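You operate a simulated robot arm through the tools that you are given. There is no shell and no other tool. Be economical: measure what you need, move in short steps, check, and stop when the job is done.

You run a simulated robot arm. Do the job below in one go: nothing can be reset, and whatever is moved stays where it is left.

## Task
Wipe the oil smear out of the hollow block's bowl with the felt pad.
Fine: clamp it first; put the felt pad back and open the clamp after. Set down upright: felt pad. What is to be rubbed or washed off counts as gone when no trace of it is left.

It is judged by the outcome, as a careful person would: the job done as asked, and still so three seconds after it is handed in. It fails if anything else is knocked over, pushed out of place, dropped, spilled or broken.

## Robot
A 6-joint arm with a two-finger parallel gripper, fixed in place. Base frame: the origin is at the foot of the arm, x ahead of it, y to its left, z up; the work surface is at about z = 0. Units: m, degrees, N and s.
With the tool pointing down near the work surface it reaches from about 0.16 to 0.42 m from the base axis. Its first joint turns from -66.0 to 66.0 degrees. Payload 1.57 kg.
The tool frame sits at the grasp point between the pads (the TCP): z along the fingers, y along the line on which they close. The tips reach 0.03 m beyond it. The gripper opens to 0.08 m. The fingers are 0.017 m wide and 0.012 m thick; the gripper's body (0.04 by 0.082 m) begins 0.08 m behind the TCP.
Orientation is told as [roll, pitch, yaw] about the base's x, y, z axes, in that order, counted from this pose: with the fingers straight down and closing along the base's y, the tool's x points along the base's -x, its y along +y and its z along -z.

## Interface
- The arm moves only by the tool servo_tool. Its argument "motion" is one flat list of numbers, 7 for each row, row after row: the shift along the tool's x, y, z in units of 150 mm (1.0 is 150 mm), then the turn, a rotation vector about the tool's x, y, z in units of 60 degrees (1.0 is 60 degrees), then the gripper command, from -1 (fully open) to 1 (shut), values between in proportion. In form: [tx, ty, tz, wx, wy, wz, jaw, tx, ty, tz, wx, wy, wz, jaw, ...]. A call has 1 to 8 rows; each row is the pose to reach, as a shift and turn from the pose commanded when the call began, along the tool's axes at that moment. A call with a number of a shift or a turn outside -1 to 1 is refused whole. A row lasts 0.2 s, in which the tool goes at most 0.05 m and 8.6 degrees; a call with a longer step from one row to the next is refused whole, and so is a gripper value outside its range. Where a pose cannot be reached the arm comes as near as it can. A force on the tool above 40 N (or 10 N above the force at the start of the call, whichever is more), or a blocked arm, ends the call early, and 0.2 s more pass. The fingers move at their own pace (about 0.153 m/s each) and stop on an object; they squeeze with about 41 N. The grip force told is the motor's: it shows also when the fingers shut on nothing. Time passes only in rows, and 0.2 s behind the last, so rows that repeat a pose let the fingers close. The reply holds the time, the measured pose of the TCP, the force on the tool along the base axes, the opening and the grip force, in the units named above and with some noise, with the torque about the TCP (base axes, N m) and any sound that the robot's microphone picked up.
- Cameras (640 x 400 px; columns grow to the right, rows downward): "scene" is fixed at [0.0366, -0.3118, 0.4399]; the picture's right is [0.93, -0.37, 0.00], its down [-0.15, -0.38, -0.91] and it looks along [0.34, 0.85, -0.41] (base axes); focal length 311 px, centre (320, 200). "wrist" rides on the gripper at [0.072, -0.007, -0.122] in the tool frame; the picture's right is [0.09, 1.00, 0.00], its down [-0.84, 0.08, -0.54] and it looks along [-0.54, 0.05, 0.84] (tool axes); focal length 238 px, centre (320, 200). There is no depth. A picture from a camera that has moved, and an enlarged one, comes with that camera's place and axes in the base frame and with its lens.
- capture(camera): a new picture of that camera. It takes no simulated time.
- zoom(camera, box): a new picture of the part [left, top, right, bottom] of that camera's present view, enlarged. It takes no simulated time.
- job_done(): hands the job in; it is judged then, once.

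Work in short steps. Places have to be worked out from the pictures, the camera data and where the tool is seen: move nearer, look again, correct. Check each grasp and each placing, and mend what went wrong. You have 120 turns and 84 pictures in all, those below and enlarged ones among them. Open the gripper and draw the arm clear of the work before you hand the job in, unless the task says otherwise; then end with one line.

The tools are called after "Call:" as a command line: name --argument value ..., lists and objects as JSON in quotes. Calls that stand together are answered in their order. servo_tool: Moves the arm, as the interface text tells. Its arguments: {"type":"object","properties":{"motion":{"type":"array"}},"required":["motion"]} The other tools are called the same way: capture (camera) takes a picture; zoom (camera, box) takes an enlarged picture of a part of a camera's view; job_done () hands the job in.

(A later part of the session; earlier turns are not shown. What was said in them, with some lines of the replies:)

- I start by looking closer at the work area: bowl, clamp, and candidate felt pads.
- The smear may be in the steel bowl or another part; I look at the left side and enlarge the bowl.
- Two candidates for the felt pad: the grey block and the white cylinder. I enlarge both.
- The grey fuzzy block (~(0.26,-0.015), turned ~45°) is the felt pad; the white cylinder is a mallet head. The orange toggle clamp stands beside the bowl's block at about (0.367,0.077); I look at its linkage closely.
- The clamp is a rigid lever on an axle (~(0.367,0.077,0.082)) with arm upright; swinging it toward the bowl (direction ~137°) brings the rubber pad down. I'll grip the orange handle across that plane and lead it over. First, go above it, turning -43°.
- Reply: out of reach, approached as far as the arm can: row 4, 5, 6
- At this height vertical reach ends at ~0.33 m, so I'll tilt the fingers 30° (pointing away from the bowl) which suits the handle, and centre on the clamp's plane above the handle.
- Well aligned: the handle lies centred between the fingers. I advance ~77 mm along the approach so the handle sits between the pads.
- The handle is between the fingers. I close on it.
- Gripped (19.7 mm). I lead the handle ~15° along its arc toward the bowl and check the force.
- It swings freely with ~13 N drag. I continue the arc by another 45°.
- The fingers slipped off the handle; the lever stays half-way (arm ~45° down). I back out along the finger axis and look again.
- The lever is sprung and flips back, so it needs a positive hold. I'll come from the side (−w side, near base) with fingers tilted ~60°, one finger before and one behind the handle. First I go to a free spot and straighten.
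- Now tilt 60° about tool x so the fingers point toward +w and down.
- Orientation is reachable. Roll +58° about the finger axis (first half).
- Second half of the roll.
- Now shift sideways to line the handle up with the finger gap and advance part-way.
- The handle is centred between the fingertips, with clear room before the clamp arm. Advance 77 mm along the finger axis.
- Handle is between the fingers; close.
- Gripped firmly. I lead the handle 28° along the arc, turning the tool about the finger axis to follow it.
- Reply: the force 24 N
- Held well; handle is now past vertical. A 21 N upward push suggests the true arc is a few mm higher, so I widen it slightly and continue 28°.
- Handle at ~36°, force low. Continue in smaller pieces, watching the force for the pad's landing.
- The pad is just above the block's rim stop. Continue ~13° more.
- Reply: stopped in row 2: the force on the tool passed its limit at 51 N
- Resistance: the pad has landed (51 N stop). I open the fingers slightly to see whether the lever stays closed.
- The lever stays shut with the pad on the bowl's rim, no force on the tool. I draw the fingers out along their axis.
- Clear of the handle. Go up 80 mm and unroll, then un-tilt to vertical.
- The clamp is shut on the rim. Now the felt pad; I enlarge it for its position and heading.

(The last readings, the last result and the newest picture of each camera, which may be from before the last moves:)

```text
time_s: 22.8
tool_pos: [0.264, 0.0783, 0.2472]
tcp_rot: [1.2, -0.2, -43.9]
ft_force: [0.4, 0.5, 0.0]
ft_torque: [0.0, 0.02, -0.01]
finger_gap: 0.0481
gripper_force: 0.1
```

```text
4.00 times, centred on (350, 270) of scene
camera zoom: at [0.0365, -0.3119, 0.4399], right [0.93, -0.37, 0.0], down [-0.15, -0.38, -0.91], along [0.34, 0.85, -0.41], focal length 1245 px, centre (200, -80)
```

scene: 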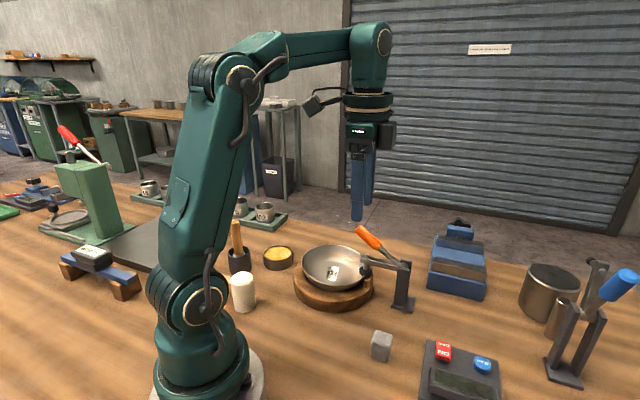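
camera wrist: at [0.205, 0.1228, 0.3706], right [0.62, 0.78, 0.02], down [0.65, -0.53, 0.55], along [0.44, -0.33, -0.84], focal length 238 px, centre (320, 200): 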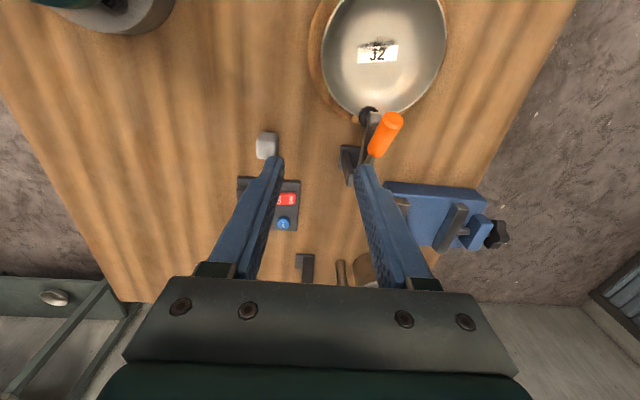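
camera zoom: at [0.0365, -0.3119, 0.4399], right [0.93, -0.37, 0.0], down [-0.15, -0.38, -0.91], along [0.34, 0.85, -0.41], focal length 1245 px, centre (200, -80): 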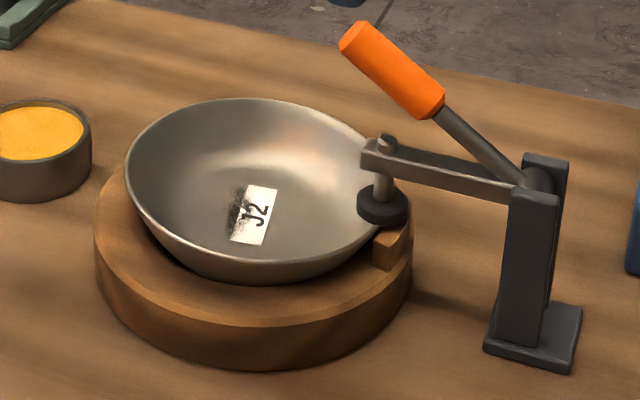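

Pad centre ≈ (0.260, −0.0135), ~27 mm wide, ~40 mm tall, faces aligned with the current closing direction. I move above it.

Call:
servo_tool --motion '[-0.13, -0.15, 0.1, 0.02, 0, 0, -0.4, -0.27, -0.31, 0.3, 0.02, 0, 0, -0.4, -0.406, -0.461, 0.58, 0.02, 0, 0, -0.4, -0.406, -0.461, 0.847, 0.02, 0, 0, -0.4]'

Call:
capture --camera "wrist"

Call:
zoom --camera "scene" --box '[320, 250, 460, 380]'

```text
refused: row 3 steps farther than a row can; nothing moved
```

```text
38 pictures are left
camera wrist: at [0.205, 0.1228, 0.3706], right [0.62, 0.78, 0.02], down [0.65, -0.53, 0.55], along [0.44, -0.33, -0.84], focal length 238 px, centre (320, 200)
```

wrist: 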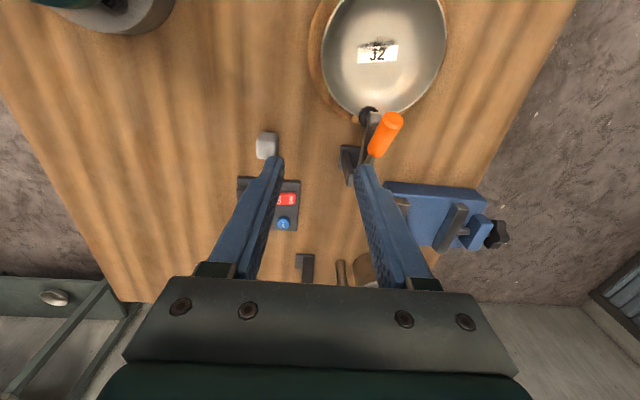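

```text
3.08 times, centred on (390, 315) of scene
camera zoom: at [0.0365, -0.3119, 0.4399], right [0.93, -0.37, 0.0], down [-0.15, -0.38, -0.91], along [0.34, 0.85, -0.41], focal length 958 px, centre (105, -154)
```

zoom: 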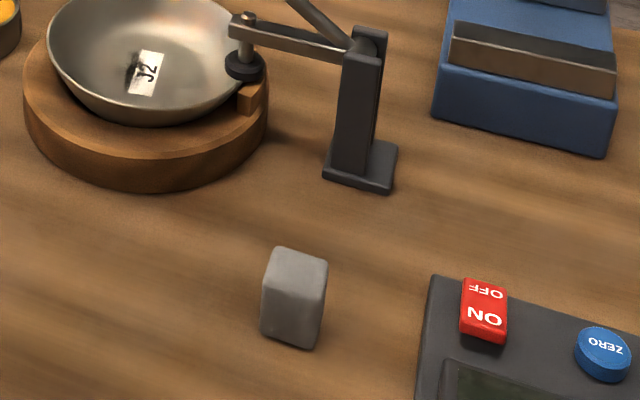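

One row was too long; I spread the same motion over more rows.

Call:
servo_tool --motion '[-0.13, -0.15, 0.1, 0.02, 0, 0, -0.4, -0.27, -0.31, 0.25, 0.02, 0, 0, -0.4, -0.406, -0.461, 0.42, 0.02, 0, 0, -0.4, -0.406, -0.461, 0.65, 0.02, 0, 0, -0.4, -0.406, -0.461, 0.847, 0.02, 0, 0, -0.4]'

Call:
capture --camera "wrist"

Call:
zoom --camera "scene" --box '[320, 250, 460, 380]'

```text
time_s: 24.0
tool_pos: [0.2627, -0.0107, 0.1203]
tcp_rot: [0.2, -0.3, -43.8]
ft_force: [-0.4, 0.0, 0.4]
ft_torque: [-0.01, 0.0, 0.03]
finger_gap: 0.056
gripper_force: 0.1
```

```text
36 pictures are left
camera wrist: at [0.2054, 0.0337, 0.2429], right [0.62, 0.78, 0.0], down [0.65, -0.52, 0.55], along [0.43, -0.34, -0.84], focal length 238 px, centre (320, 200)
```

wrist: 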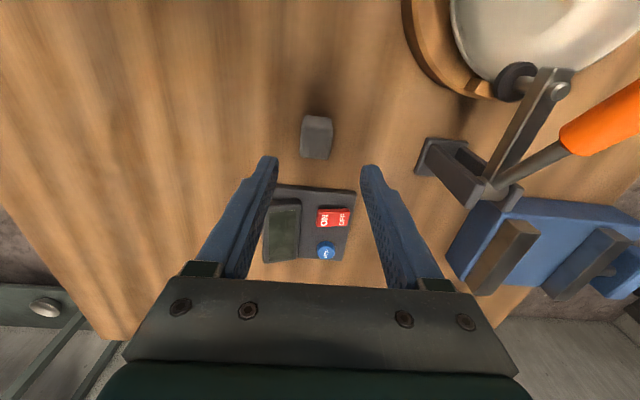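

```text
3.08 times, centred on (390, 315) of scene
camera zoom: at [0.0366, -0.3119, 0.4399], right [0.93, -0.37, 0.0], down [-0.15, -0.38, -0.91], along [0.34, 0.85, -0.41], focal length 958 px, centre (105, -154)
```

zoom: 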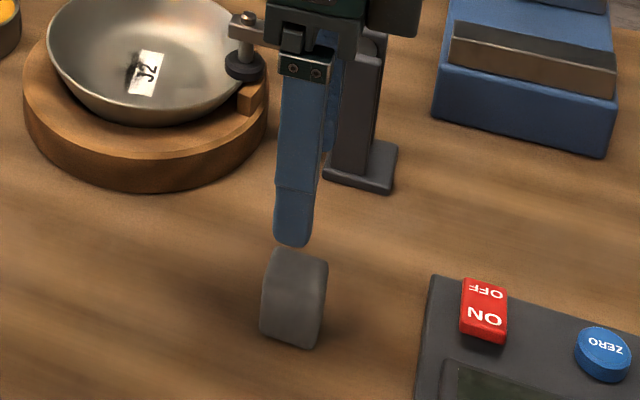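

The pad lies between the fingers, ~3 mm toward −y side. I correct, descend to TCP z=0.048 (leaving ~18 mm of pad below the tips) and close.

Call:
servo_tool --motion '[0, -0.021, 0.16, 0, 0, 0, -0.4, 0, -0.021, 0.33, 0, 0, 0, -0.4, 0, -0.021, 0.482, 0, 0, 0, -0.4, 0, -0.021, 0.482, 0, 0, 0, 0.1]'

Call:
zoom --camera "scene" --box '[320, 250, 460, 380]'

```text
time_s: 25.0
tool_pos: [0.2618, -0.013, 0.0473]
tcp_rot: [0.2, -0.2, -43.7]
ft_force: [1.3, 0.0, 0.8]
ft_torque: [0.02, 0.0, -0.01]
finger_gap: 0.0359
gripper_force: 0.1
```

```text
3.08 times, centred on (390, 315) of scene
camera zoom: at [0.0366, -0.3118, 0.4399], right [0.93, -0.37, 0.0], down [-0.15, -0.38, -0.91], along [0.34, 0.85, -0.41], focal length 958 px, centre (105, -154)
```

zoom: 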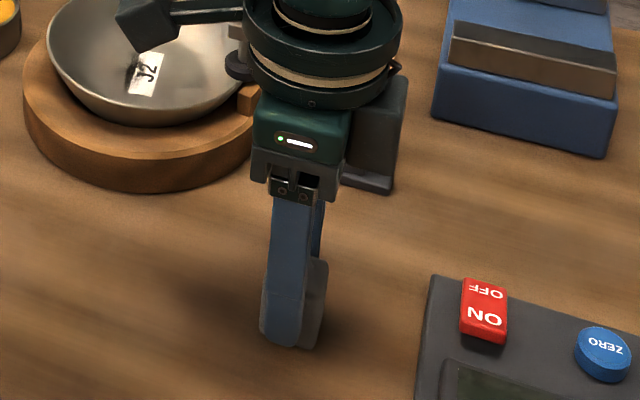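

Fingers straddle the pad. Close.

Call:
servo_tool --motion '[0, 0, 0, 0, 0, 0, 0.5, 0, 0, 0, 0, 0, 0, 1, 0, 0, 0, 0, 0, 0, 1]'

```text
time_s: 25.8
tool_pos: [0.2611, -0.0138, 0.0477]
tcp_rot: [0.2, -0.1, -43.7]
ft_force: [0.2, -0.2, 0.4]
ft_torque: [0.0, 0.03, 0.02]
finger_gap: 0.0266
gripper_force: 37.7
```

Held at 26.6 mm (pick spot noted: TCP (0.261,−0.0138,0.0477), yaw −43.7). I lift and carry it around the near side of the clamp handle toward the bowl.

Call:
servo_tool --motion '[0, 0, -0.27, 0, 0, 0, 1, 0, 0, -0.54, 0, 0, 0, 1, 0, 0, -0.8, 0, 0, 0, 1, 0.281, 0.072, -0.8, 0, 0, 0, 1, 0.563, 0.145, -0.8, 0, 0, 0, 1, 0.69, 0.345, -0.8, 0, 0, 0, 1, 0.82, 0.545, -0.8, 0, 0, 0, 1, 0.95, 0.743, -0.8, 0, 0, 0, 1]'

Call:
capture --camera "wrist"

Call:
zoom --camera "scene" --box '[240, 150, 440, 320]'

```text
time_s: 27.6
tool_pos: [0.2349, 0.1653, 0.1668]
tcp_rot: [0.1, -0.2, -43.9]
ft_force: [0.9, 0.1, 0.5]
ft_torque: [-0.02, -0.02, 0.0]
finger_gap: 0.0267
gripper_force: 37.4
```

```text
33 pictures are left
camera wrist: at [0.1771, 0.211, 0.2897], right [0.62, 0.78, 0.0], down [0.65, -0.52, 0.54], along [0.43, -0.34, -0.84], focal length 238 px, centre (320, 200)
```

wrist: 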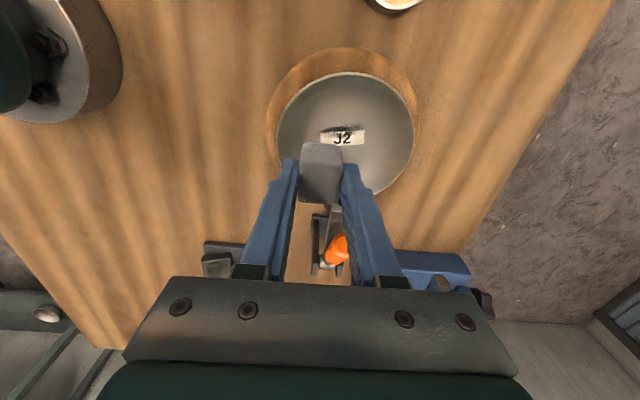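

```text
2.35 times, centred on (340, 235) of scene
camera zoom: at [0.0365, -0.3119, 0.4399], right [0.93, -0.37, 0.0], down [-0.15, -0.38, -0.91], along [0.34, 0.85, -0.41], focal length 732 px, centre (273, 118)
```

zoom: 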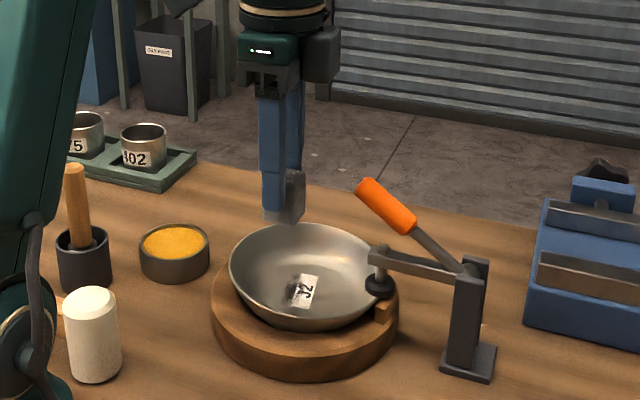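

Smear ≈ (0.250,0.179). I move over it and descend to just above expected contact.

Call:
servo_tool --motion '[-0.01, 0.135, 0.0, 0, 0, 0, 1, -0.01, 0.135, 0.24, 0, 0, 0, 1, -0.01, 0.135, 0.478, 0, 0, 0, 1]'

Call:
capture --camera "wrist"

Call:
zoom --camera "scene" --box '[270, 180, 410, 320]'

```text
time_s: 28.4
tool_pos: [0.2514, 0.18, 0.0929]
tcp_rot: [0.3, -0.2, -43.8]
ft_force: [0.8, 0.7, -0.1]
ft_torque: [0.01, 0.02, 0.02]
finger_gap: 0.0266
gripper_force: 37.5
```

```text
31 pictures are left
camera wrist: at [0.193, 0.2251, 0.2172], right [0.62, 0.78, 0.0], down [0.65, -0.52, 0.54], along [0.43, -0.34, -0.84], focal length 238 px, centre (320, 200)
```

wrist: 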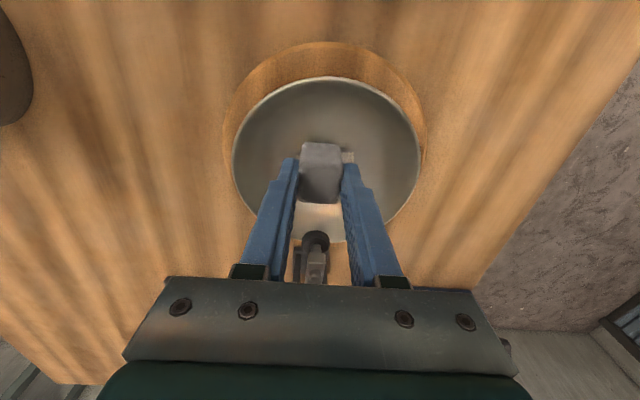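

```text
2.86 times, centred on (340, 250) of scene
camera zoom: at [0.0366, -0.3119, 0.4399], right [0.93, -0.37, 0.0], down [-0.15, -0.38, -0.91], along [0.34, 0.85, -0.41], focal length 889 px, centre (263, 57)
```

zoom: 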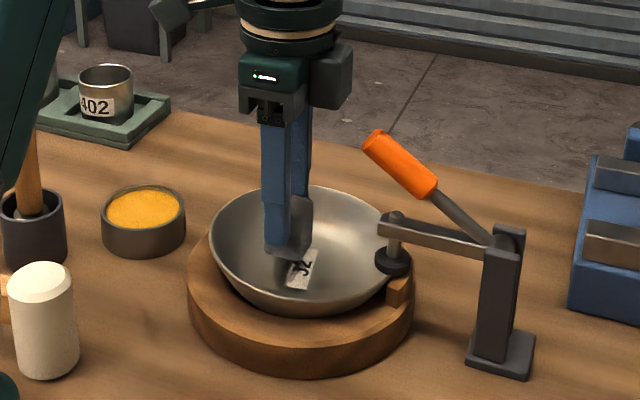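

Pad is just over the smear, hand clear of the handle. Descend 10 mm gently and read the force.

Call:
servo_tool --motion '[0, 0, 0.03, 0, 0, 0, 1, 0, 0, 0.05, 0, 0, 0, 1, 0, 0, 0.067, 0, 0, 0, 1]'

```text
time_s: 29.2
tool_pos: [0.2508, 0.1799, 0.0843]
tcp_rot: [0.3, -0.2, -43.8]
ft_force: [-0.8, -0.4, -0.8]
ft_torque: [-0.01, 0.0, -0.01]
finger_gap: 0.0264
gripper_force: 37.7
```

Call:
servo_tool --motion '[0, 0, 0.015, 0, 0, 0, 1, 0, 0, 0.03, 0, 0, 0, 1, 0, 0, 0.04, 0, 0, 0, 1]'

```text
time_s: 30.0
tool_pos: [0.2497, 0.1795, 0.0786]
tcp_rot: [0.3, -0.2, -43.8]
ft_force: [0.2, -0.4, 0.2]
ft_torque: [-0.02, 0.0, 0.04]
finger_gap: 0.0265
gripper_force: 37.5
```

No contact yet at z=0.0786; go on in 2 mm steps.

Call:
servo_tool --motion '[0, 0, 0.015, 0, 0, 0, 1, 0, 0, 0.03, 0, 0, 0, 1, 0, 0, 0.04, 0, 0, 0, 1]'

```text
time_s: 30.8
tool_pos: [0.2499, 0.179, 0.0738]
tcp_rot: [0.2, -0.2, -43.8]
ft_force: [-0.2, 0.8, 3.5]
ft_torque: [0.06, 0.13, 0.01]
finger_gap: 0.0264
gripper_force: 37.7
```

Contact (3.5 N). I press slightly more and do rubbing strokes along the smear (±18 mm), following the bowl's curve.

Call:
servo_tool --motion '[0, 0, 0.015, 0, 0, 0, 1, 0, 0.06, 0.012, 0, 0, 0, 1, 0, 0.12, 0.0, 0, 0, 0, 1, 0, 0.06, 0.012, 0, 0, 0, 1, 0, 0, 0.015, 0, 0, 0, 1, 0, -0.06, 0.012, 0, 0, 0, 1, 0, -0.12, 0.0, 0, 0, 0, 1, 0, 0, 0.015, 0, 0, 0, 1]'

```text
time_s: 31.3
tool_pos: [0.2517, 0.1799, 0.0727]
tcp_rot: [-0.2, -0.2, -43.8]
ft_force: [-2.5, -0.6, 8.5]
ft_torque: [0.01, 0.08, -0.01]
finger_gap: 0.0267
gripper_force: 37.5
stopped in row 2: the force on the tool passed its limit at 49 N (the readings are from after the stop); the commanded pose is now the measured one
```

Pad and bowl are stiff; less pressure is needed. I ease up 1 mm and use shorter strokes with more rise at the ends.

Call:
servo_tool --motion '[0, 0, -0.007, 0, 0, 0, 1, 0, 0.03, -0.01, 0, 0, 0, 1, 0, 0.06, -0.018, 0, 0, 0, 1, 0, 0.03, -0.01, 0, 0, 0, 1, 0, 0, -0.006, 0, 0, 0, 1]'

```text
time_s: 32.5
tool_pos: [0.2525, 0.1804, 0.074]
tcp_rot: [-0.1, -0.2, -43.8]
ft_force: [0.8, 1.1, 3.0]
ft_torque: [0.07, 0.0, -0.03]
finger_gap: 0.0266
gripper_force: 37.5
```

Worked with light contact. Longer strokes both ways now.

Call:
servo_tool --motion '[0, 0.05, -0.01, 0, 0, 0, 1, 0, 0.1, -0.02, 0, 0, 0, 1, 0, 0.05, -0.008, 0, 0, 0, 1, 0, 0, 0.003, 0, 0, 0, 1, 0, -0.05, -0.004, 0, 0, 0, 1, 0, -0.1, -0.015, 0, 0, 0, 1, 0, -0.05, -0.004, 0, 0, 0, 1, 0, 0, 0.003, 0, 0, 0, 1]'

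Call:
zoom --camera "scene" --box '[270, 220, 390, 320]'

```text
time_s: 34.3
tool_pos: [0.2517, 0.1804, 0.0743]
tcp_rot: [-0.2, -0.2, -43.8]
ft_force: [-0.8, -1.2, 2.1]
ft_torque: [0.0, 0.01, 0.02]
finger_gap: 0.0267
gripper_force: 37.6
```

```text
4.00 times, centred on (330, 270) of scene
camera zoom: at [0.0365, -0.3119, 0.4399], right [0.93, -0.37, 0.0], down [-0.15, -0.38, -0.91], along [0.34, 0.85, -0.41], focal length 1245 px, centre (280, -80)
```

zoom: 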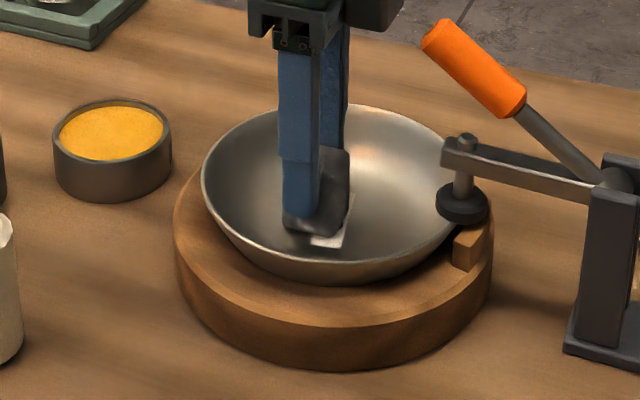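

Next strokes offset ±8–10 mm sideways (tool x) to cover the width, then lift and look.

Call:
servo_tool --motion '[0.05, 0, 0.003, 0, 0, 0, 1, 0.06, 0.06, -0.01, 0, 0, 0, 1, 0.06, 0.0, 0.003, 0, 0, 0, 1, 0.06, -0.06, -0.006, 0, 0, 0, 1, 0.06, 0, 0.003, 0, 0, 0, 1, -0.03, 0, 0.004, 0, 0, 0, 1, -0.03, 0.06, -0.006, 0, 0, 0, 1, -0.03, -0.05, -0.004, 0, 0, 0, 1]'

Call:
servo_tool --motion '[0, 0.03, -0.15, 0, 0, 0, 1, 0.05, 0.05, -0.4, 0, 0, 0, 1, 0.05, -0.15, -0.62, 0, 0, 0, 1]'

Call:
zoom --camera "scene" --box '[290, 235, 380, 300]'

Call:
capture --camera "wrist"

```text
time_s: 36.1
tool_pos: [0.2509, 0.1715, 0.0734]
tcp_rot: [-0.1, -0.2, -43.8]
ft_force: [1.4, 1.9, 3.6]
ft_torque: [0.12, -0.06, 0.05]
finger_gap: 0.0264
gripper_force: 37.5
```

```text
time_s: 36.9
tool_pos: [0.2271, 0.1603, 0.1667]
tcp_rot: [-0.3, -0.2, -43.8]
ft_force: [-1.1, 0.1, -0.6]
ft_torque: [-0.02, -0.04, 0.0]
finger_gap: 0.0268
gripper_force: 38.1
```

```text
6.15 times, centred on (335, 268) of scene
camera zoom: at [0.0366, -0.3118, 0.4399], right [0.93, -0.37, 0.0], down [-0.15, -0.38, -0.91], along [0.34, 0.85, -0.41], focal length 1916 px, centre (228, -215)
```

zoom: 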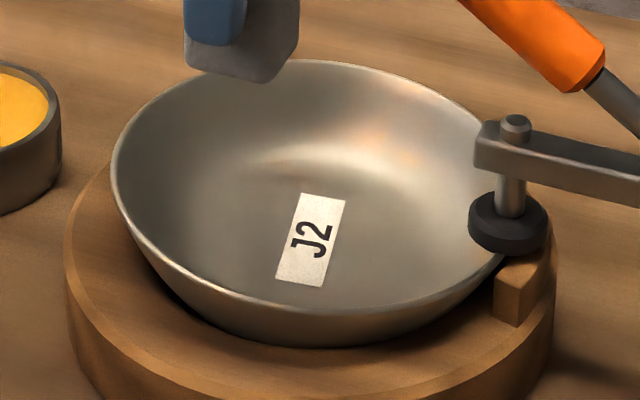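

```text
27 pictures are left
camera wrist: at [0.1705, 0.2056, 0.2899], right [0.62, 0.78, 0.0], down [0.66, -0.52, 0.54], along [0.42, -0.34, -0.84], focal length 238 px, centre (320, 200)
```

wrist: 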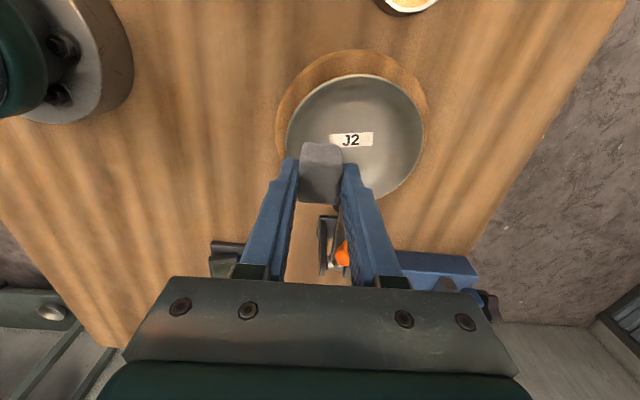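

The smear appears gone; I enlarge once more for traces.

Call:
zoom --camera "wrist" --box '[285, 70, 425, 200]'

Call:
zoom --camera "scene" --box '[315, 255, 350, 285]'

```text
3.08 times, centred on (355, 135) of wrist
camera zoom: at [0.1705, 0.2056, 0.2899], right [0.62, 0.78, 0.0], down [0.66, -0.52, 0.54], along [0.42, -0.34, -0.84], focal length 733 px, centre (212, 400)
```

zoom: 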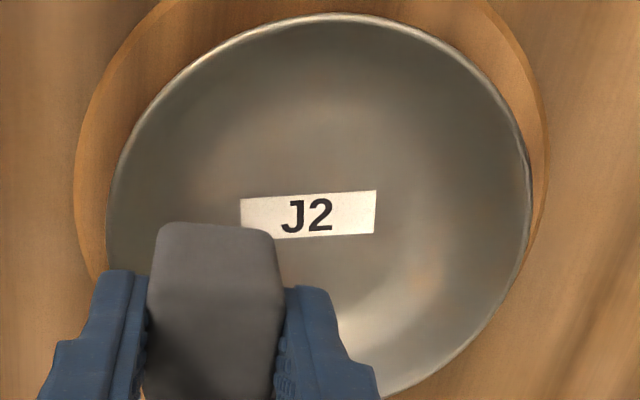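

```text
13.33 times, centred on (332, 270) of scene
camera zoom: at [0.0366, -0.3118, 0.4399], right [0.93, -0.37, 0.0], down [-0.15, -0.38, -0.91], along [0.34, 0.85, -0.41], focal length 4151 px, centre (153, -733)
```

zoom: 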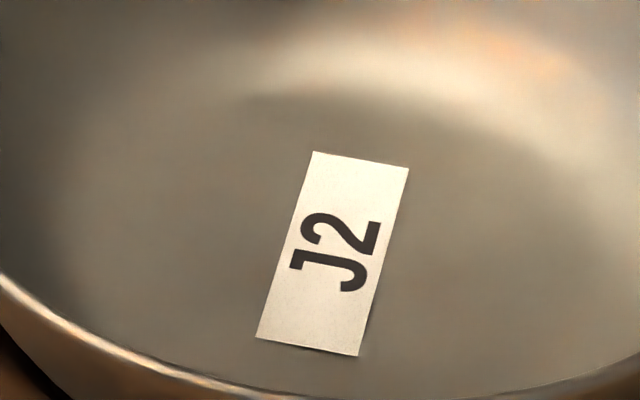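

No trace left. I carry the pad back along the same way to above its original spot.

Call:
servo_tool --motion '[-0.12, -0.195, 0, 0, 0, 0, 1, -0.24, -0.39, 0, 0, 0, 0, 1, -0.355, -0.583, 0, 0, 0, 0, 1, -0.56, -0.617, 0, 0, 0, 0, 1, -0.76, -0.65, 0.05, 0, 0, 0, 1, -0.966, -0.683, 0.2, 0, 0, 0, 1, -0.966, -0.683, 0.45, 0, 0, 0, 1, -0.966, -0.683, 0.7, 0, 0, 0, 1]'

Call:
zoom --camera "scene" --box '[320, 250, 460, 380]'

```text
time_s: 38.7
tool_pos: [0.2611, -0.0147, 0.063]
tcp_rot: [-0.2, -0.2, -43.8]
ft_force: [-0.5, 0.1, -1.3]
ft_torque: [0.01, -0.02, 0.0]
finger_gap: 0.0268
gripper_force: 37.9
```

```text
3.08 times, centred on (390, 315) of scene
camera zoom: at [0.0366, -0.3119, 0.4399], right [0.93, -0.37, 0.0], down [-0.15, -0.38, -0.91], along [0.34, 0.85, -0.41], focal length 958 px, centre (105, -154)
```

zoom: 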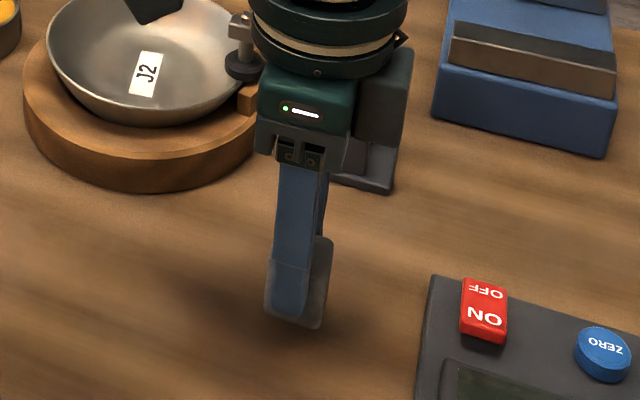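

Right above the spot. Lower 13 mm then fine steps, reading force.

Call:
servo_tool --motion '[0, 0.004, 0.05, 0, 0, 0, 1, 0, 0.004, 0.087, 0, 0, 0, 1, 0, 0.004, 0.1, 0, 0, 0, 1]'

```text
time_s: 39.5
tool_pos: [0.2624, -0.0146, 0.0478]
tcp_rot: [-0.1, -0.2, -43.9]
ft_force: [-0.2, -0.3, -0.9]
ft_torque: [0.01, 0.02, -0.01]
finger_gap: 0.0267
gripper_force: 38.0
```

No contact force yet; lower another 1 mm.

Call:
servo_tool --motion '[0, 0, 0.004, 0, 0, 0, 1, 0, 0, 0.008, 0, 0, 0, 1]'

```text
time_s: 40.1
tool_pos: [0.2631, -0.0135, 0.0483]
tcp_rot: [-0.2, -0.3, -43.7]
ft_force: [-5.9, -1.4, 22.2]
ft_torque: [0.03, 0.14, -0.03]
finger_gap: 0.0265
gripper_force: 37.3
```

Contact: the pad stands on the table. Ease up a little and open the fingers.

Call:
servo_tool --motion '[0, 0, -0.004, 0, 0, 0, 1, 0, 0, -0.005, 0, 0, 0, 0.2, 0, 0, -0.005, 0, 0, 0, -0.3]'

Call:
servo_tool --motion '[0, 0, -0.25, 0, 0, 0, -0.3, 0, 0, -0.55, 0, 0, 0, -0.3, 0, 0, -0.85, 0, 0, 0, -0.3]'

Call:
capture --camera "scene"

```text
time_s: 40.9
tool_pos: [0.2627, -0.0127, 0.0476]
tcp_rot: [-0.2, -0.2, -43.8]
ft_force: [-0.4, -0.7, -0.3]
ft_torque: [0.0, 0.0, 0.03]
finger_gap: 0.0518
gripper_force: 0.0
```

```text
time_s: 41.7
tool_pos: [0.2611, -0.0118, 0.1766]
tcp_rot: [-0.2, -0.2, -43.8]
ft_force: [0.9, -0.3, -0.2]
ft_torque: [-0.04, 0.02, 0.0]
finger_gap: 0.0521
gripper_force: 0.1
```

```text
23 pictures are left
```

scene: 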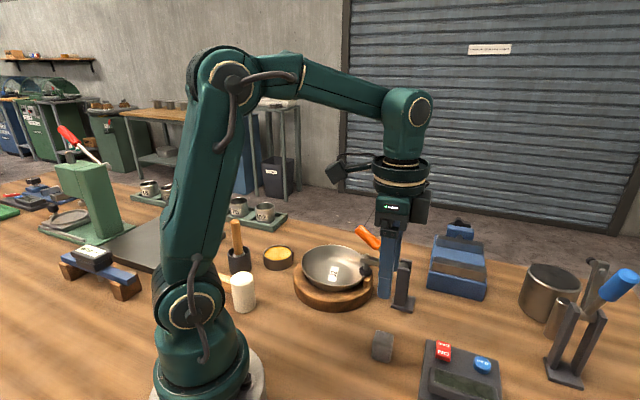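

Pad is back, upright. Now I reverse to open the clamp: go back to the high point beside it.

Call:
servo_tool --motion '[0.0, 0.0, -0.25, 0, 0, 0, 0.0, 0.13, 0.15, -0.476, 0, 0, 0, 0.1, 0.27, 0.3, -0.476, 0, 0, 0, 0.25, 0.4, 0.447, -0.476, 0, 0, 0, 0.25]'

Call:
servo_tool --motion '[0, 0, 0, -0.142, 0, 0, 0.25, 0, 0, 0, -0.284, 0, 0, 0.25, 0, 0, 0, -0.426, 0, 0, 0.25, 0, 0, 0, -0.568, 0, 0, 0.25, 0, 0, 0, -0.71, 0, 0, 0.25, 0, 0, 0, -0.852, 0, 0, 0.25, 0, 0, 0, -0.99, 0, 0, 0.25]'

Call:
zoom --camera "scene" --box '[340, 310, 420, 380]'

```text
time_s: 42.7
tool_pos: [0.2657, 0.0788, 0.2471]
tcp_rot: [-0.2, -0.2, -43.9]
ft_force: [-0.2, 0.1, 0.3]
ft_torque: [0.01, 0.01, -0.01]
finger_gap: 0.0301
gripper_force: 0.1
```

```text
time_s: 44.3
tool_pos: [0.2653, 0.0782, 0.2456]
tcp_rot: [59.4, -0.2, -43.8]
ft_force: [0.2, -0.4, -0.4]
ft_torque: [0.02, 0.0, 0.01]
finger_gap: 0.03
gripper_force: 0.0
```

```text
5.71 times, centred on (380, 345) of scene
camera zoom: at [0.0366, -0.3118, 0.4399], right [0.93, -0.37, 0.0], down [-0.15, -0.38, -0.91], along [0.34, 0.85, -0.41], focal length 1779 px, centre (-23, -629)
```

zoom: 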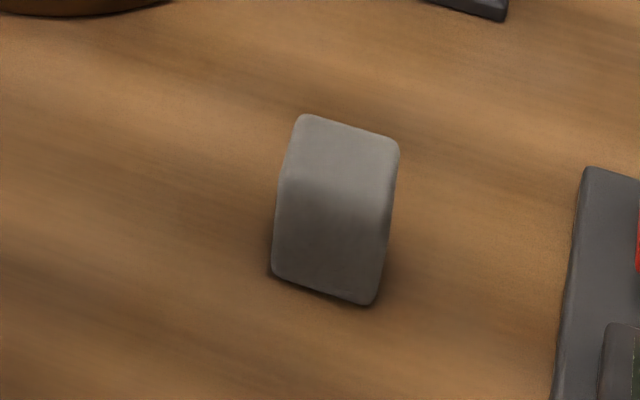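

Pad stands upright. Roll +26° and go down to the pre-grasp pose used when leaving the handle.

Call:
servo_tool --motion '[0, -0.11, 0.064, 0, 0, 0.11, 0.25, 0, -0.222, 0.128, 0, 0, 0.22, 0.25, 0, -0.333, 0.192, 0, 0, 0.33, 0.25, 0, -0.445, 0.257, 0, 0, 0.43, 0.25]'

Call:
capture --camera "wrist"

```text
time_s: 45.3
tool_pos: [0.265, 0.0764, 0.1698]
tcp_rot: [56.5, 21.8, -57.7]
ft_force: [-0.3, 0.3, -0.7]
ft_torque: [0.05, -0.01, 0.01]
finger_gap: 0.0298
gripper_force: 0.0
```

```text
21 pictures are left
camera wrist: at [0.1508, 0.0573, 0.2541], right [0.58, 0.1, 0.81], down [0.14, -0.99, 0.03], along [0.8, 0.1, -0.59], focal length 238 px, centre (320, 200)
```

wrist: 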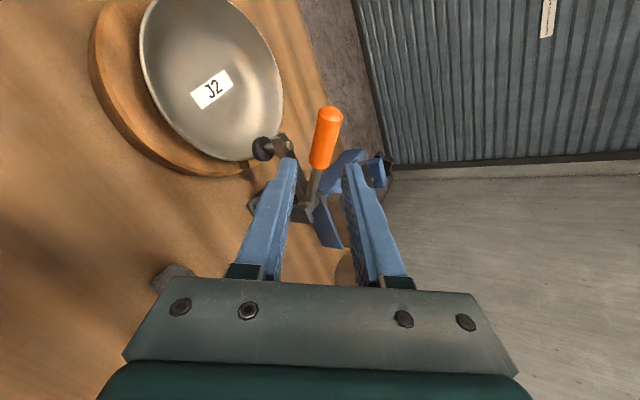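

Same view as when I left it. Advance back around the handle.

Call:
servo_tool --motion '[0.006, 0.006, 0.13, 0, 0, 0, 0.22, 0.013, 0.012, 0.26, 0, 0, 0, 0.22, 0.013, 0.012, 0.39, 0, 0, 0, 0.22, 0.013, 0.012, 0.505, 0, 0, 0, 0.22]'

Call:
capture --camera "wrist"

```text
time_s: 46.3
tool_pos: [0.3096, 0.1255, 0.1338]
tcp_rot: [56.5, 21.8, -57.6]
ft_force: [1.2, 0.2, 0.4]
ft_torque: [0.01, 0.0, -0.01]
finger_gap: 0.0312
gripper_force: 0.0
```

```text
20 pictures are left
camera wrist: at [0.1968, 0.106, 0.2177], right [0.58, 0.11, 0.81], down [0.14, -0.99, 0.03], along [0.8, 0.1, -0.59], focal length 238 px, centre (320, 200)
```

wrist: 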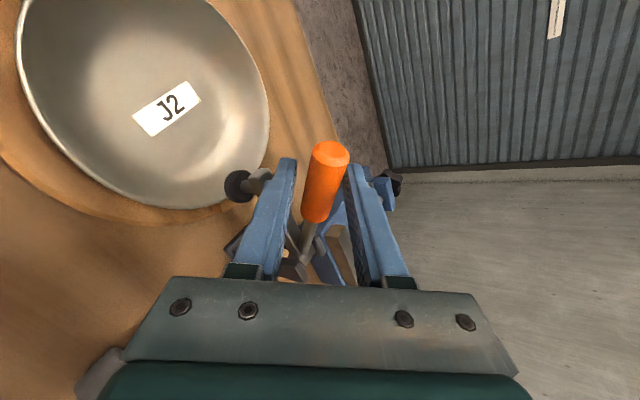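

Handle is between the fingers again. Close.

Call:
servo_tool --motion '[0, 0.01, 0, 0, 0, 0, 0.6, 0, 0.01, 0, 0, 0, 0, 1, 0, 0.01, 0, 0, 0, 0, 1]'

```text
time_s: 47.1
tool_pos: [0.3108, 0.1258, 0.1333]
tcp_rot: [56.4, 22.0, -57.7]
ft_force: [8.2, 11.4, -16.4]
ft_torque: [0.66, 0.57, -0.1]
finger_gap: 0.0212
gripper_force: 34.6
```

Gripped. Lead the handle back up along the arc.

Call:
servo_tool --motion '[-0.014, 0.066, -0.03, 0, 0, 0.11, 1, -0.04, 0.13, -0.057, 0, 0, 0.227, 1, -0.074, 0.192, -0.079, 0, 0, 0.345, 1, -0.116, 0.25, -0.098, 0, 0, 0.47, 1]'

Call:
capture --camera "wrist"

```text
time_s: 48.1
tool_pos: [0.3352, 0.103, 0.1625]
tcp_rot: [44.4, 44.0, -79.1]
ft_force: [-13.7, -6.2, -14.3]
ft_torque: [0.9, 0.38, 0.28]
finger_gap: 0.0215
gripper_force: 35.3
```

```text
19 pictures are left
camera wrist: at [0.2458, 0.0812, 0.2734], right [0.78, -0.28, 0.57], down [-0.15, -0.95, -0.26], along [0.61, 0.12, -0.78], focal length 238 px, centre (320, 200)
```

wrist: 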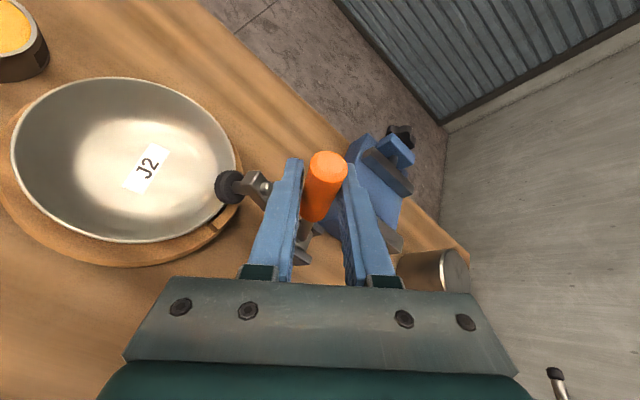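

Clamp arm is rising off the rim. Continue the arc toward fully open.

Call:
servo_tool --motion '[-0.026, 0.068, -0.01, 0, 0, 0.128, 1, -0.051, 0.135, -0.021, 0, 0, 0.26, 1, -0.083, 0.2, -0.027, 0, 0, 0.393, 1, -0.123, 0.261, -0.028, 0, 0, 0.528, 1, -0.169, 0.317, -0.025, 0, 0, 0.662, 1, -0.219, 0.367, -0.018, 0, 0, 0.795, 1]'

Call:
capture --camera "wrist"

```text
time_s: 49.5
tool_pos: [0.3801, 0.0609, 0.1705]
tcp_rot: [-18.8, 57.1, -155.8]
ft_force: [-8.7, 5.9, -12.8]
ft_torque: [0.23, 0.81, 0.11]
finger_gap: 0.0214
gripper_force: 34.9
```

```text
18 pictures are left
camera wrist: at [0.3385, 0.0055, 0.2941], right [0.68, -0.73, -0.1], down [-0.69, -0.58, -0.44], along [0.26, 0.36, -0.89], focal length 238 px, centre (320, 200)
```

wrist: 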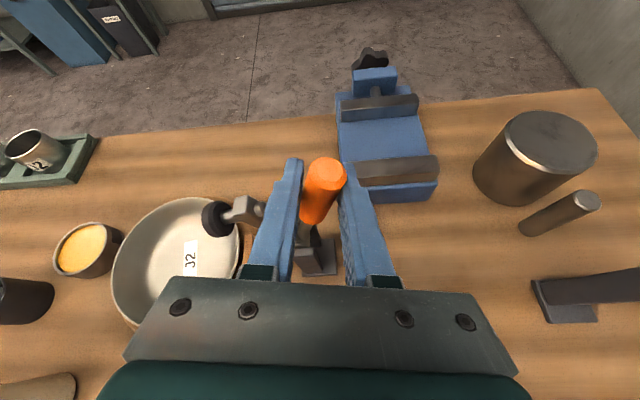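

Almost at the open stop; a last ~6° then release.

Call:
servo_tool --motion '[-0.008, 0.07, 0.013, 0, 0, 0.13, 1, -0.008, 0.07, 0.013, 0, 0, 0.13, 0.5, -0.008, 0.07, 0.013, 0, 0, 0.13, 0.1]'

Call:
capture --camera "wrist"

```text
time_s: 50.3
tool_pos: [0.3882, 0.0524, 0.1668]
tcp_rot: [-28.8, 54.2, -168.3]
ft_force: [-0.4, -0.7, 0.8]
ft_torque: [0.01, 0.01, 0.01]
finger_gap: 0.0362
gripper_force: 0.1
```

```text
17 pictures are left
camera wrist: at [0.3521, -0.0093, 0.2904], right [0.61, -0.76, -0.21], down [-0.76, -0.49, -0.42], along [0.22, 0.42, -0.88], focal length 238 px, centre (320, 200)
```

wrist: 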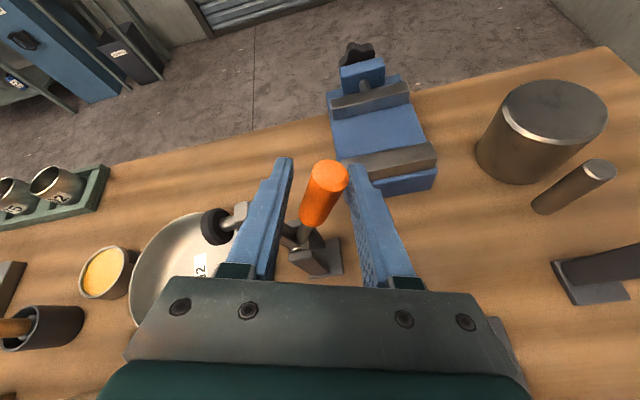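

Released, lever open. Draw out along the finger axis.

Call:
servo_tool --motion '[0, 0, -0.2, 0, 0, 0, 0.1, 0, 0, -0.4, 0, 0, 0, 0.1, 0, 0, -0.6, 0, 0, 0, 0.1, 0.1, 0, -0.75, 0, 0, 0, 0.1]'

Call:
servo_tool --motion '[0, 0, 0, 0, 0, -0.14, -0.3, 0, 0, 0, 0, 0, -0.28, -0.6, 0, 0, 0, 0, 0, -0.42, -1, 0, 0, 0, 0, 0, -0.56, -1, 0, 0, 0, 0, 0, -0.7, -1, 0, 0, 0, 0, 0, -0.84, -1]'

Call:
capture --camera "scene"

```text
time_s: 51.3
tool_pos: [0.3295, -0.0155, 0.237]
tcp_rot: [-29.0, 54.1, -168.2]
ft_force: [-0.6, 0.6, -0.2]
ft_torque: [0.0, -0.01, 0.05]
finger_gap: 0.0363
gripper_force: 0.0
```

```text
time_s: 52.7
tool_pos: [0.3304, -0.0144, 0.2359]
tcp_rot: [41.1, 47.2, -83.9]
ft_force: [-0.7, 0.1, -1.2]
ft_torque: [0.01, -0.01, -0.02]
finger_gap: 0.0799
gripper_force: 0.1
```

```text
16 pictures are left
```

scene: 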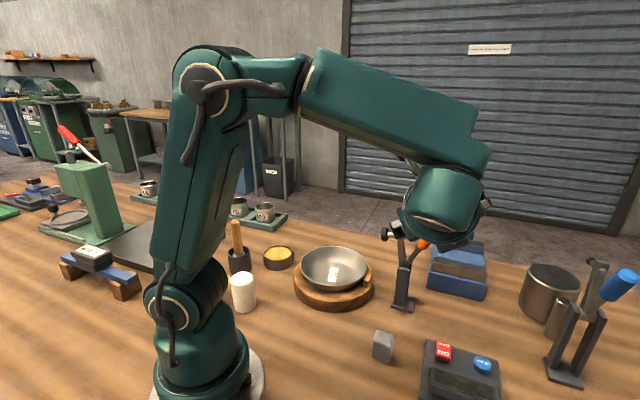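

Clamp is open. I back off further, unroll and straighten up.

Call:
servo_tool --motion '[0, 0, -0.1, 0, 0, -0.14, -1, 0, 0, -0.2, 0, 0, -0.28, -1, 0, 0, -0.3, 0, 0, -0.42, -1, 0, 0, -0.3, 0, 0, -0.56, -1, 0, 0, -0.3, 0, 0, -0.7, -1, 0, 0, -0.3, 0, 0, -0.84, -1, 0, 0, -0.3, 0, 0, -0.96, -1]'

Call:
servo_tool --motion '[0, 0, 0, 0.142, 0, 0, -1, 0, 0, 0, 0.284, 0, 0, -1, 0, 0, 0, 0.426, 0, 0, -1, 0, 0, 0, 0.568, 0, 0, -1, 0, 0, 0, 0.71, 0, 0, -1, 0, 0, 0, 0.852, 0, 0, -1, 0, 0, 0, 0.99, 0, 0, -1]'

Call:
capture --camera "scene"

Call:
zoom --camera "scene" --box '[280, 210, 480, 370]'

```text
time_s: 54.3
tool_pos: [0.3034, -0.0426, 0.2599]
tcp_rot: [59.2, 1.1, -44.5]
ft_force: [-0.2, -0.2, -0.3]
ft_torque: [0.0, 0.01, 0.02]
finger_gap: 0.0798
gripper_force: 0.1
```

```text
time_s: 55.9
tool_pos: [0.3035, -0.0424, 0.2597]
tcp_rot: [-0.5, 1.0, -44.7]
ft_force: [-0.4, -0.3, 0.0]
ft_torque: [0.01, -0.05, 0.0]
finger_gap: 0.0799
gripper_force: 0.0
```

```text
15 pictures are left
```

scene: 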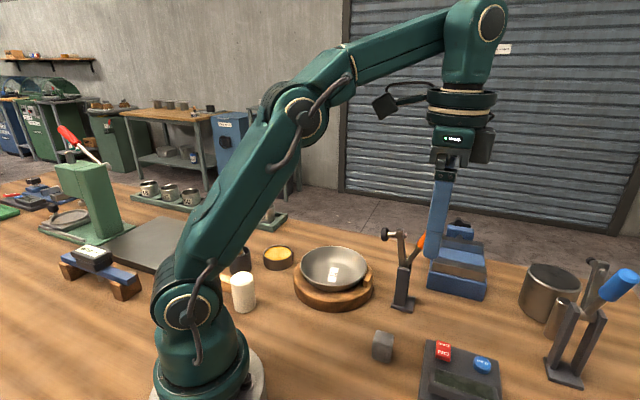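

```text
2.50 times, centred on (380, 290) of scene
camera zoom: at [0.0365, -0.3119, 0.4399], right [0.93, -0.37, 0.0], down [-0.15, -0.38, -0.91], along [0.34, 0.85, -0.41], focal length 778 px, centre (170, -25)
```

zoom: 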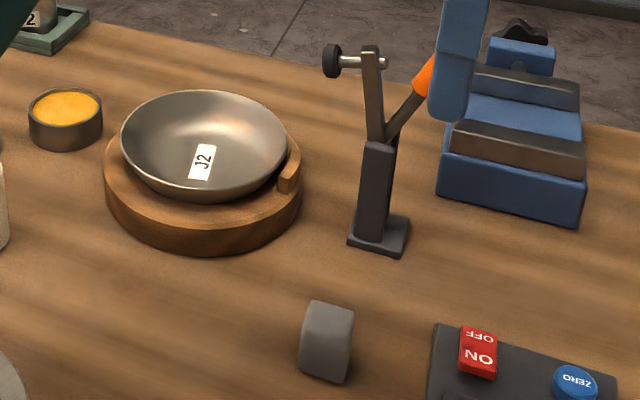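

The bowl is clean, the felt pad stands upright at its spot, the clamp is open, and the gripper is open and clear. I hand the job in.

Call:
job_done

```text
The job is handed in.
```

I wiped the oil smear out of the bowl with the felt pad, and zoomed pictures show no trace left. The block was clamped first. Afterwards I set the pad back upright within about 2 mm of its original spot, opened the clamp, and left the gripper open and clear.
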